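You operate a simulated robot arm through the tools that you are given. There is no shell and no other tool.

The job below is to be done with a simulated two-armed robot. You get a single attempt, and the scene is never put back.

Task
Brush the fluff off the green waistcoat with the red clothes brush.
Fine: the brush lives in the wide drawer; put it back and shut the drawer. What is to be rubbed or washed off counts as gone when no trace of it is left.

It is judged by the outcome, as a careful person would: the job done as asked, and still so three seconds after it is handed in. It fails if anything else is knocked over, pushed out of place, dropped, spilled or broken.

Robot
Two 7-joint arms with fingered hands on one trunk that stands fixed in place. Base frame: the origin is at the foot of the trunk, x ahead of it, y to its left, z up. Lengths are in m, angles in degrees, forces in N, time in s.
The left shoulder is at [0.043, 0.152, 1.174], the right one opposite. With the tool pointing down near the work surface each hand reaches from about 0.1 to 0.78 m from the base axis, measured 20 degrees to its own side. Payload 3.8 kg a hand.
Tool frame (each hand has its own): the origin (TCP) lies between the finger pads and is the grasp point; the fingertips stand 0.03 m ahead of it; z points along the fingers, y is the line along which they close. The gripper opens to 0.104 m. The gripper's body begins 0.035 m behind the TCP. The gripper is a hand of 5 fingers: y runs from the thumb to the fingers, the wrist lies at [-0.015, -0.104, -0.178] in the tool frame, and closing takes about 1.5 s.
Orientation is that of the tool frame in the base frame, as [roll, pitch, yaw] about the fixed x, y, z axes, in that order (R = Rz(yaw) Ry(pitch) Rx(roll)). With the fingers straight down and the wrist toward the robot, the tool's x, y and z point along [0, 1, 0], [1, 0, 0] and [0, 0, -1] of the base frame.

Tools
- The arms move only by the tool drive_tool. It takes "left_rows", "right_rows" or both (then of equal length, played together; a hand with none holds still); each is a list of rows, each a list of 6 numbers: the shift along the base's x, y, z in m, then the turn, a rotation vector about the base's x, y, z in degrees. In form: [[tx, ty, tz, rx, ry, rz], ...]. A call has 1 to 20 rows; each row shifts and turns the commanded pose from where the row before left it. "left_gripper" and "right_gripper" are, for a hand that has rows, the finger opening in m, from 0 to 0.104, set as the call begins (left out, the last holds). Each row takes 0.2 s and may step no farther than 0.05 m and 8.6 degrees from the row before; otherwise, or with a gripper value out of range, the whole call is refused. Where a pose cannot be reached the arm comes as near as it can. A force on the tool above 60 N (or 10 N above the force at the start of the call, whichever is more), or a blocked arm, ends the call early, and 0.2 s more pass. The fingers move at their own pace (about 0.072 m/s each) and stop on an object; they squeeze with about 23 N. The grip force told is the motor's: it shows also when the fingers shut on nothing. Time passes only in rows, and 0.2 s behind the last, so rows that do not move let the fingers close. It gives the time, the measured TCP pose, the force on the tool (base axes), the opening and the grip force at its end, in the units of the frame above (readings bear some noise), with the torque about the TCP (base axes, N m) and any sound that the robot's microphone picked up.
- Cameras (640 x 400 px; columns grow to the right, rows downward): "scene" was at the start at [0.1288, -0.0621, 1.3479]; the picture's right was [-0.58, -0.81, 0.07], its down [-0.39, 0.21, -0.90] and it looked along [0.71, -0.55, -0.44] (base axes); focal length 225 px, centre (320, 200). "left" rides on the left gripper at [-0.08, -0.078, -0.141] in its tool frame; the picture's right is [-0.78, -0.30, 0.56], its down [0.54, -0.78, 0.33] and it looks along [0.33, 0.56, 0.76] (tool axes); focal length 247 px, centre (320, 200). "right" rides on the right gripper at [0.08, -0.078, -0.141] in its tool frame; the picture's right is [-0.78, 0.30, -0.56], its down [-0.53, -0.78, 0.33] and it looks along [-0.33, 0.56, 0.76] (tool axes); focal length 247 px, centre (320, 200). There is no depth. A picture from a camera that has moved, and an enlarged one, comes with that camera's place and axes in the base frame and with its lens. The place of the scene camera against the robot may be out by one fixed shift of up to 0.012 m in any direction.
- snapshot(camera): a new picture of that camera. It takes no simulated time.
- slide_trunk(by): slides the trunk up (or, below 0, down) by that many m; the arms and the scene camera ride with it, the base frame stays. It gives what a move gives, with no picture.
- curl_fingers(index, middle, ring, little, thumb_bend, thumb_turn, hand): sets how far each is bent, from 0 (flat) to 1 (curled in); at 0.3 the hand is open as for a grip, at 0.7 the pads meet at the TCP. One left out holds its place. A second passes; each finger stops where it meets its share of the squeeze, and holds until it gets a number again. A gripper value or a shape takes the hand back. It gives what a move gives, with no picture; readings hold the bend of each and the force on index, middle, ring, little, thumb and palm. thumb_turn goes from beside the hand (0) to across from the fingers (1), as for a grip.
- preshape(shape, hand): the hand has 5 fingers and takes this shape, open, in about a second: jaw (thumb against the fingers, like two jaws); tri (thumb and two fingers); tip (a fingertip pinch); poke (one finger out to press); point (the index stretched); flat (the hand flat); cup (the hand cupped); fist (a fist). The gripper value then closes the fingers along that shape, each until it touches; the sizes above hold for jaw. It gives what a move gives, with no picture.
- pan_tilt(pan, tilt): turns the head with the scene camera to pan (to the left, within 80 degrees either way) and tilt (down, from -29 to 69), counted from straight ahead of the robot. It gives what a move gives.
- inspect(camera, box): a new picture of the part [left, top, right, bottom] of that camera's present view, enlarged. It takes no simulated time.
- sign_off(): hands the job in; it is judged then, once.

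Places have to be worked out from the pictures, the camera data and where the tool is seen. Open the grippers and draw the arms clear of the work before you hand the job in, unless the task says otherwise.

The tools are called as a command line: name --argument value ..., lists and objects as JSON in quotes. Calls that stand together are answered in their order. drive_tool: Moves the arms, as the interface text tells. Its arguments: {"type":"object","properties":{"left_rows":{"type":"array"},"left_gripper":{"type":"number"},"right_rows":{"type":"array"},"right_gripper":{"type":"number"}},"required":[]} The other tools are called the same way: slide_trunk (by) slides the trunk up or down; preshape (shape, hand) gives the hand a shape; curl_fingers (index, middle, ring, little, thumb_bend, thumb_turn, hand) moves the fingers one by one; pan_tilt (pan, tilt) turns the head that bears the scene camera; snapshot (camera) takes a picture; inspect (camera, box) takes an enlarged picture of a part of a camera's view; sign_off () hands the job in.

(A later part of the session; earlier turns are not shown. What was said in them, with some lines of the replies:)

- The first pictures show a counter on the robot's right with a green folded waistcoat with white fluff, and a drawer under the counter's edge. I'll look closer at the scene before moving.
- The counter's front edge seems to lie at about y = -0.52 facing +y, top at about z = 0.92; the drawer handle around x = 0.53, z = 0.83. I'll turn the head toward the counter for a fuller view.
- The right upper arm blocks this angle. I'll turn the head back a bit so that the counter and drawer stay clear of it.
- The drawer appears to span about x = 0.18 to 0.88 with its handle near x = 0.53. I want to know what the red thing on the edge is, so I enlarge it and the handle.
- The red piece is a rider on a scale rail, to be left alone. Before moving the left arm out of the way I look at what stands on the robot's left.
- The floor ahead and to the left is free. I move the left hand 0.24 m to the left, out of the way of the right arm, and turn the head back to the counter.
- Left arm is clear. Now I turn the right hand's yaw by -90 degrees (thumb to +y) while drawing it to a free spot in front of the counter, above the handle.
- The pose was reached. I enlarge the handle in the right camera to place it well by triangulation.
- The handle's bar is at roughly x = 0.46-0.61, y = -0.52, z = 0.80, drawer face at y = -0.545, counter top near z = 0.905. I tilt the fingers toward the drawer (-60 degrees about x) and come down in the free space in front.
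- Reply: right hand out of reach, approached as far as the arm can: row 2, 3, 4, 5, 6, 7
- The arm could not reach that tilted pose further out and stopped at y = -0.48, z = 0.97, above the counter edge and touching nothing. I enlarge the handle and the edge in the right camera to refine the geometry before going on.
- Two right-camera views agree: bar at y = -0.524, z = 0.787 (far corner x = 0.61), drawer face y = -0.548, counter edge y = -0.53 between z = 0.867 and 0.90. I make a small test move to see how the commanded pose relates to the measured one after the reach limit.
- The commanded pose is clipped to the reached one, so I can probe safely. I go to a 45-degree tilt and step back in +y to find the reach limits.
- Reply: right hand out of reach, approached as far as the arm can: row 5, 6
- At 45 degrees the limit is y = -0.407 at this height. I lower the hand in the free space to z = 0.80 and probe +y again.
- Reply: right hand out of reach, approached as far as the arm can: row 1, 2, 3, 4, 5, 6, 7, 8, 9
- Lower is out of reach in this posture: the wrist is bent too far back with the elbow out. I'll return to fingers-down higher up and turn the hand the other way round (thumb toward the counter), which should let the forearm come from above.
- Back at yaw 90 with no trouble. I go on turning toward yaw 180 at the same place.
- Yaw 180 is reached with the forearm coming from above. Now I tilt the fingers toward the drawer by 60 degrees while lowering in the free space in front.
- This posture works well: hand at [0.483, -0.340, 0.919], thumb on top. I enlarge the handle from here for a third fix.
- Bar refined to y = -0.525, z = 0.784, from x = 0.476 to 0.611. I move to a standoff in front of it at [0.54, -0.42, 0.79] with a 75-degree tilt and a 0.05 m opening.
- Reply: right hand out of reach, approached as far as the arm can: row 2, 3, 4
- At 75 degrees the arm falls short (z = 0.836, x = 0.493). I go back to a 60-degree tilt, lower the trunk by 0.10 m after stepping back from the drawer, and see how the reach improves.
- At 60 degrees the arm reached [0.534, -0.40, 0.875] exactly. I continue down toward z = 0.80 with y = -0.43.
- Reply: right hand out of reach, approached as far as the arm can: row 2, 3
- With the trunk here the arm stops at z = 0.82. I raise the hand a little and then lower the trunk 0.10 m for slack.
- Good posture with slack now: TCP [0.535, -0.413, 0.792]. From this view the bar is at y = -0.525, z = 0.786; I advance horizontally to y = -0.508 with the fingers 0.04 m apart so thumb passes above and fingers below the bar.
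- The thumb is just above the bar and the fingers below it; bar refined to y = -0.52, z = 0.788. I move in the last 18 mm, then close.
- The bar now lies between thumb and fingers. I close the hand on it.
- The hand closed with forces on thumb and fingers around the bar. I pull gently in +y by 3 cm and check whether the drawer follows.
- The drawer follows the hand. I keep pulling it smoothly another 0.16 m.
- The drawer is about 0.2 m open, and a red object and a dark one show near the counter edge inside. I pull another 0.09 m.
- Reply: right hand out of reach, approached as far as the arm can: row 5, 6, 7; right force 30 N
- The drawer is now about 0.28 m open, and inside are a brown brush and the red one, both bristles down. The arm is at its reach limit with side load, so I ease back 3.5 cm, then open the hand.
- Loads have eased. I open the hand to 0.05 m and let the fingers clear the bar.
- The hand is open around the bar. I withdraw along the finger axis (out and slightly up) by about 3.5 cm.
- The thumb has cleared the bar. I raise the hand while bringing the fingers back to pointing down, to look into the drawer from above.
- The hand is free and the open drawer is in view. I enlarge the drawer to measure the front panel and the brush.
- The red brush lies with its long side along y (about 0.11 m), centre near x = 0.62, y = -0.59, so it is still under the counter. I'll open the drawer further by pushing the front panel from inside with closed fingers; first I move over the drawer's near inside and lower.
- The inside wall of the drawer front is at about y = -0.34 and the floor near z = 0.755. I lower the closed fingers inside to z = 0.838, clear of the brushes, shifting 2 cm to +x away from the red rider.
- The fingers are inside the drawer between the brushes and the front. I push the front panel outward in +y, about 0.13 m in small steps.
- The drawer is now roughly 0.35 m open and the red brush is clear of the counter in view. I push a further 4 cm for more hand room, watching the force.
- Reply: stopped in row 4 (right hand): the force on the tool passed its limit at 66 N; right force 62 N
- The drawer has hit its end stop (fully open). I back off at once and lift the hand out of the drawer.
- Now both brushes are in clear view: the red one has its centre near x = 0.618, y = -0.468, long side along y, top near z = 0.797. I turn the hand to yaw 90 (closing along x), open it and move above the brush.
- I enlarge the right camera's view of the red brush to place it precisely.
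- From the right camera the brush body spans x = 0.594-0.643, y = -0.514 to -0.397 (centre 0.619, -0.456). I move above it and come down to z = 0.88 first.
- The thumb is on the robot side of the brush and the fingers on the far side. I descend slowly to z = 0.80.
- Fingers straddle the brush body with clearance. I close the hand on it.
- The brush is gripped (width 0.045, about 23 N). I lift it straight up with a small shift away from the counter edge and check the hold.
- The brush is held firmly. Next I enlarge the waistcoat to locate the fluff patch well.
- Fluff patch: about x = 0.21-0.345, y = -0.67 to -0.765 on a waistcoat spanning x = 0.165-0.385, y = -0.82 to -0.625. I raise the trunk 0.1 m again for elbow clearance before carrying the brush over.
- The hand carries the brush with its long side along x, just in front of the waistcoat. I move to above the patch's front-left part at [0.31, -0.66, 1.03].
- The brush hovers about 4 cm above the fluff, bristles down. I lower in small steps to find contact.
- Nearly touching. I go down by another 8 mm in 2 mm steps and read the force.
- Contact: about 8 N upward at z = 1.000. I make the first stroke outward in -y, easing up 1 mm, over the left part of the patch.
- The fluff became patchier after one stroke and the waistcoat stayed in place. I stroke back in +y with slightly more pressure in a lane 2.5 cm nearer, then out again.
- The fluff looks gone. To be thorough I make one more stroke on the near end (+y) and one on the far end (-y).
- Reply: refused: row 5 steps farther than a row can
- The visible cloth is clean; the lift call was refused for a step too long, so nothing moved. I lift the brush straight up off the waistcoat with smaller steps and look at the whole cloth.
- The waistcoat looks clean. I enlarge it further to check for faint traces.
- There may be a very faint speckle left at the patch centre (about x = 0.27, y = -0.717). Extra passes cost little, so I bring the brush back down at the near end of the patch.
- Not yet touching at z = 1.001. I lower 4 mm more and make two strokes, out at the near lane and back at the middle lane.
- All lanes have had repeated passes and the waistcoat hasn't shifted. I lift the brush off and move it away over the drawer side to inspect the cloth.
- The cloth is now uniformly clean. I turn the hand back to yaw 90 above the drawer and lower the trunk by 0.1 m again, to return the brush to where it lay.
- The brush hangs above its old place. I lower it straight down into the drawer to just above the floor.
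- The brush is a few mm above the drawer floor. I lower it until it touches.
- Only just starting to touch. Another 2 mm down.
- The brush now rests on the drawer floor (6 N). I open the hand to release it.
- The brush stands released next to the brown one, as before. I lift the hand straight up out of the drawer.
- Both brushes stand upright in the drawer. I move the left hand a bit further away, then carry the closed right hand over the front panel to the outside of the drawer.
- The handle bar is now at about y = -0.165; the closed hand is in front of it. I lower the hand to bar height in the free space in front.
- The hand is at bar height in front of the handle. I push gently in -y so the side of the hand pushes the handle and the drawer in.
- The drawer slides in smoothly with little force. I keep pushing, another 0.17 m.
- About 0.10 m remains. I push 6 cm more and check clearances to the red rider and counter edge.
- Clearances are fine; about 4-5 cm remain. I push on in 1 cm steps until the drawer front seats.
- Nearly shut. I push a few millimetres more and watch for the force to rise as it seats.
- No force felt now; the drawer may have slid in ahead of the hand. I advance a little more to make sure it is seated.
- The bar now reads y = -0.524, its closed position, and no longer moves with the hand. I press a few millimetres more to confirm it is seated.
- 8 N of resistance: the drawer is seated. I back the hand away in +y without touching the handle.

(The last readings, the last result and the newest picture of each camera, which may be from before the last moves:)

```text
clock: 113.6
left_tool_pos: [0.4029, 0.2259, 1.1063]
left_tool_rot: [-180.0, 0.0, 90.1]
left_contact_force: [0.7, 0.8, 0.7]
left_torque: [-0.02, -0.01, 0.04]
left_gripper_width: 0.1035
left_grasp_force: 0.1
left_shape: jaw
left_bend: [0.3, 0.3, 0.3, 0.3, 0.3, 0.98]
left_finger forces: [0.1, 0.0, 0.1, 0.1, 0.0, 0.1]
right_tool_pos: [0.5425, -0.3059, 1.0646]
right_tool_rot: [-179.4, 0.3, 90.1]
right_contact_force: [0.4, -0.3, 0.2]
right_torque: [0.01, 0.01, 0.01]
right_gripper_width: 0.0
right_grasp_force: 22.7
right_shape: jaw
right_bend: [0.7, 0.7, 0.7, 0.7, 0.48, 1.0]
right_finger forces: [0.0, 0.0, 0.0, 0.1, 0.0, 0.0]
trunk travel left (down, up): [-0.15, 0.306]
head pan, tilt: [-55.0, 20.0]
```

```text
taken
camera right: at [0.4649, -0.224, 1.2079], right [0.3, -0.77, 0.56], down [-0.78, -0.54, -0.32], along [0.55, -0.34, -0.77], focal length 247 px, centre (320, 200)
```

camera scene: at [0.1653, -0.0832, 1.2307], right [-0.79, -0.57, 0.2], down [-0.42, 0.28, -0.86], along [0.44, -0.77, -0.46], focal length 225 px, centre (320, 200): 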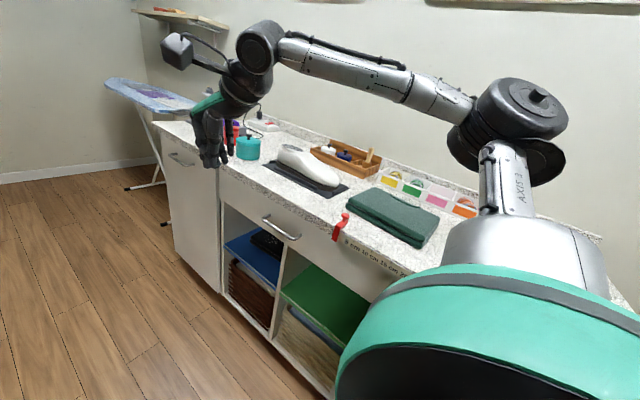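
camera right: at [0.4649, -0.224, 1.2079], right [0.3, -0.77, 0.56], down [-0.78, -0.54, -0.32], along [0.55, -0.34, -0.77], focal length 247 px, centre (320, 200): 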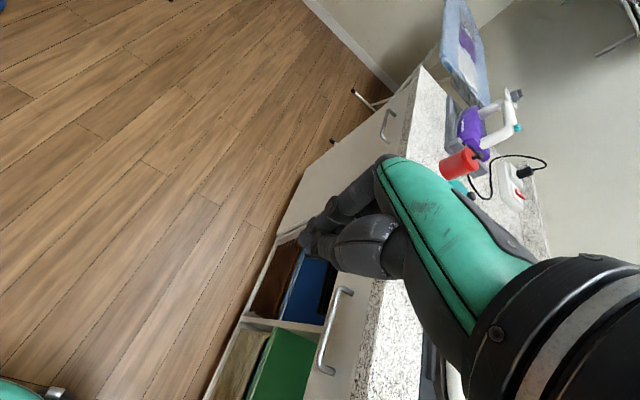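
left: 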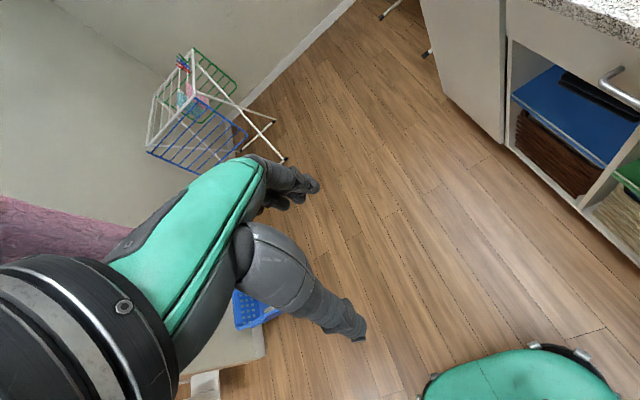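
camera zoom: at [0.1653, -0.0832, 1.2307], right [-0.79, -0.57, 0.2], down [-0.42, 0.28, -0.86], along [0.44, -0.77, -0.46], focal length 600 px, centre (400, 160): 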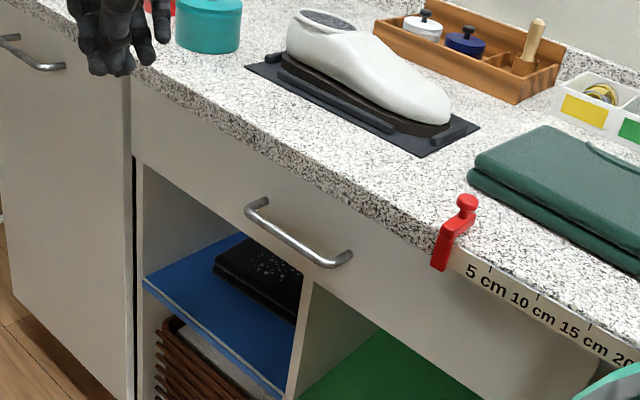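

The drawer is shut, the rider and counter objects are where they were. I raise the trunk back to its starting height, open the right hand, and take a last close look at the waistcoat.

slide_trunk --by 0.1

drive_tool --right_rows '[[-0.02, 0.02, 0.02, 0, 0, 0], [-0.02, 0.02, 0.02, 0, 0, 0], [-0.02, 0.02, 0.01, 0, 0, 0], [0, 0, 0, 0, 0, 0], [0, 0, 0, 0, 0, 0], [0, 0, 0, 0, 0, 0]]' --right_gripper 0.1

snapshot --camera "scene"

inspect --camera "scene" --box '[340, 210, 436, 270]'

```text
clock: 114.9
left_tool_pos: [0.4051, 0.2262, 1.2048]
left_tool_rot: [-180.0, 0.0, 90.2]
left_contact_force: [0.6, -0.4, 0.0]
left_torque: [0.01, -0.01, -0.02]
left_gripper_width: 0.1037
left_grasp_force: 0.0
left_shape: jaw
left_bend: [0.3, 0.3, 0.3, 0.3, 0.3, 0.98]
left_finger forces: [0.1, 0.0, 0.0, 0.1, 0.1, 0.1]
right_tool_pos: [0.5422, -0.3059, 1.1641]
right_tool_rot: [-179.3, 0.3, 90.0]
right_contact_force: [0.5, -0.4, -0.1]
right_torque: [-0.01, -0.01, 0.04]
right_gripper_width: 0.0
right_grasp_force: 22.8
right_shape: jaw
right_bend: [0.7, 0.7, 0.7, 0.7, 0.48, 1.0]
right_finger forces: [0.0, 0.1, 0.1, 0.0, 0.1, 0.0]
trunk travel left (down, up): [-0.25, 0.206]
head pan, tilt: [-55.0, 20.0]
```

```text
clock: 116.3
left_tool_pos: [0.404, 0.2243, 1.2052]
left_tool_rot: [180.0, 0.0, 90.2]
left_contact_force: [0.2, -1.1, 0.3]
left_torque: [-0.02, 0.0, 0.04]
left_gripper_width: 0.1036
left_grasp_force: 0.0
left_shape: jaw
left_bend: [0.3, 0.3, 0.3, 0.3, 0.3, 0.98]
left_finger forces: [0.0, 0.1, 0.0, 0.1, 0.1, 0.0]
right_tool_pos: [0.4824, -0.246, 1.2147]
right_tool_rot: [-179.3, 0.3, 90.0]
right_contact_force: [-0.5, -0.6, 0.3]
right_torque: [-0.01, 0.05, 0.0]
right_gripper_width: 0.0998
right_grasp_force: 0.0
right_shape: jaw
right_bend: [0.31, 0.31, 0.3, 0.31, 0.31, 0.98]
right_finger forces: [0.2, 0.0, 0.0, 0.1, 0.1, 0.0]
trunk travel left (down, up): [-0.25, 0.206]
head pan, tilt: [-55.0, 20.0]
```

```text
taken
camera scene: at [0.1071, -0.0836, 1.3519], right [-0.81, -0.57, 0.09], down [-0.3, 0.28, -0.91], along [0.5, -0.77, -0.4], focal length 225 px, centre (320, 200)
```

scene: 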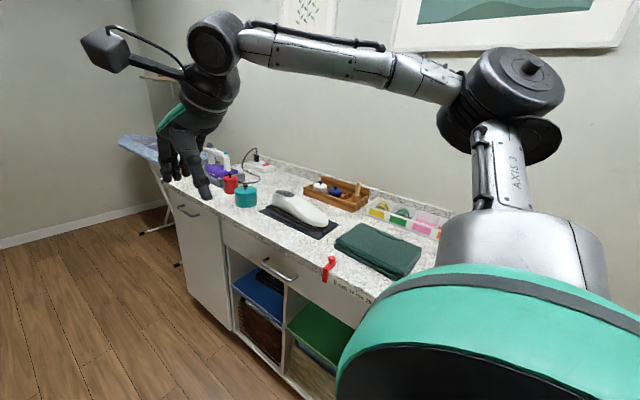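

```text
6.67 times, centred on (388, 240) of scene
camera zoom: at [0.1071, -0.0836, 1.3519], right [-0.81, -0.57, 0.09], down [-0.3, 0.28, -0.91], along [0.5, -0.77, -0.4], focal length 1499 px, centre (-133, -67)
```

zoom: 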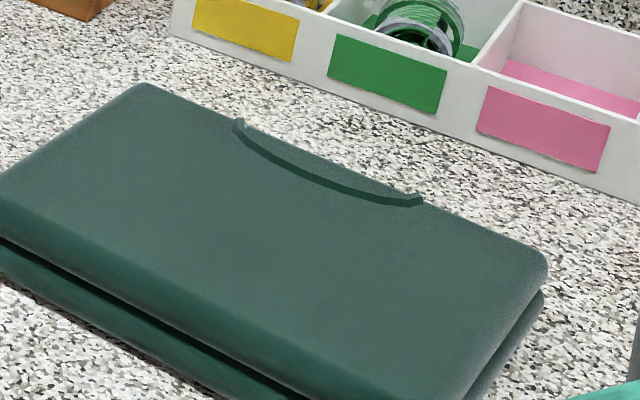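

The cloth is evenly green with no fluff. I check the drawer front once more for any gap before handing in.

inspect --camera "scene" --box '[200, 190, 360, 310]'

snapshot --camera "right"

inspect --camera "right" --box '[260, 180, 420, 400]'

```text
3.33 times, centred on (280, 250) of scene
camera zoom: at [0.1071, -0.0836, 1.3519], right [-0.81, -0.57, 0.09], down [-0.3, 0.28, -0.91], along [0.5, -0.77, -0.4], focal length 749 px, centre (453, 33)
```

zoom: 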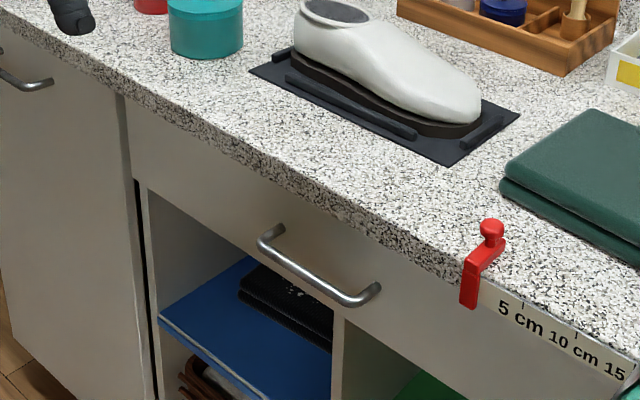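

```text
taken
camera right: at [0.4047, -0.1644, 1.3568], right [0.3, -0.77, 0.56], down [-0.78, -0.54, -0.32], along [0.55, -0.34, -0.77], focal length 247 px, centre (320, 200)
```

right: 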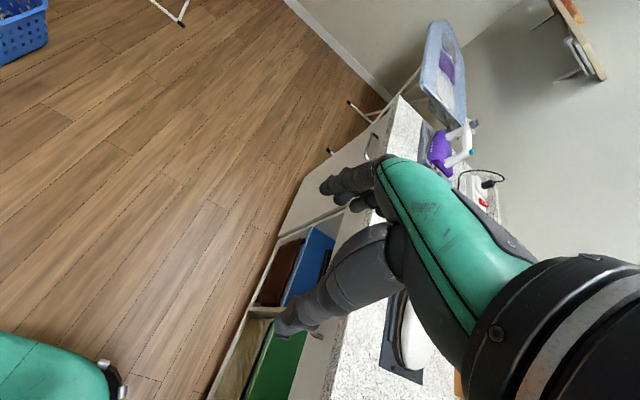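

```text
1.82 times, centred on (340, 290) of right
camera zoom: at [0.4047, -0.1644, 1.3568], right [0.3, -0.77, 0.56], down [-0.78, -0.54, -0.32], along [0.55, -0.34, -0.77], focal length 449 px, centre (284, 36)
```

zoom: 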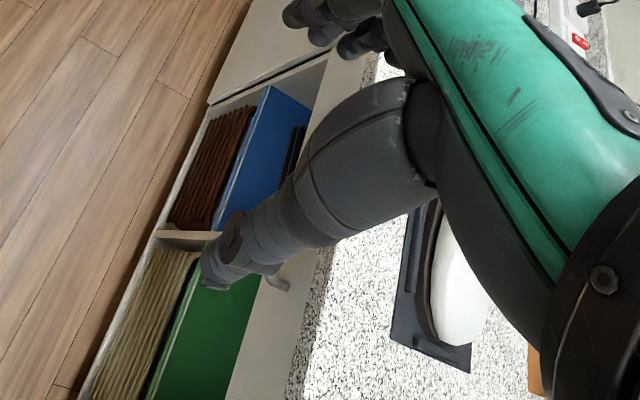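

The drawer front is flush, with the handle where it was at the start. The brush is back inside, the waistcoat is clean, and both hands are open and clear, so I hand the job in.

sign_off

```text
The job is handed in.
```

The fluff is brushed off the green waistcoat. The red brush is back in the wide drawer beside the brown one, and the drawer is shut.

- **Waistcoat:** I made repeated passes over the whole patch. In the last enlarged pictures the cloth is evenly green with no trace of fluff, and it did not shift.
- **Drawer:** the front sits flush, with the handle back where it was at the start. I pressed it with about 8 N and it did not move further.
- **Everything else:** the red rider on the scale, the shoe, the tins and the thread tray look undisturbed in the pictures. Opening the drawer fully, the hand met its end stop at 66 N. I backed off at once and saw no harm from it.

Both hands are open and clear of the counter.
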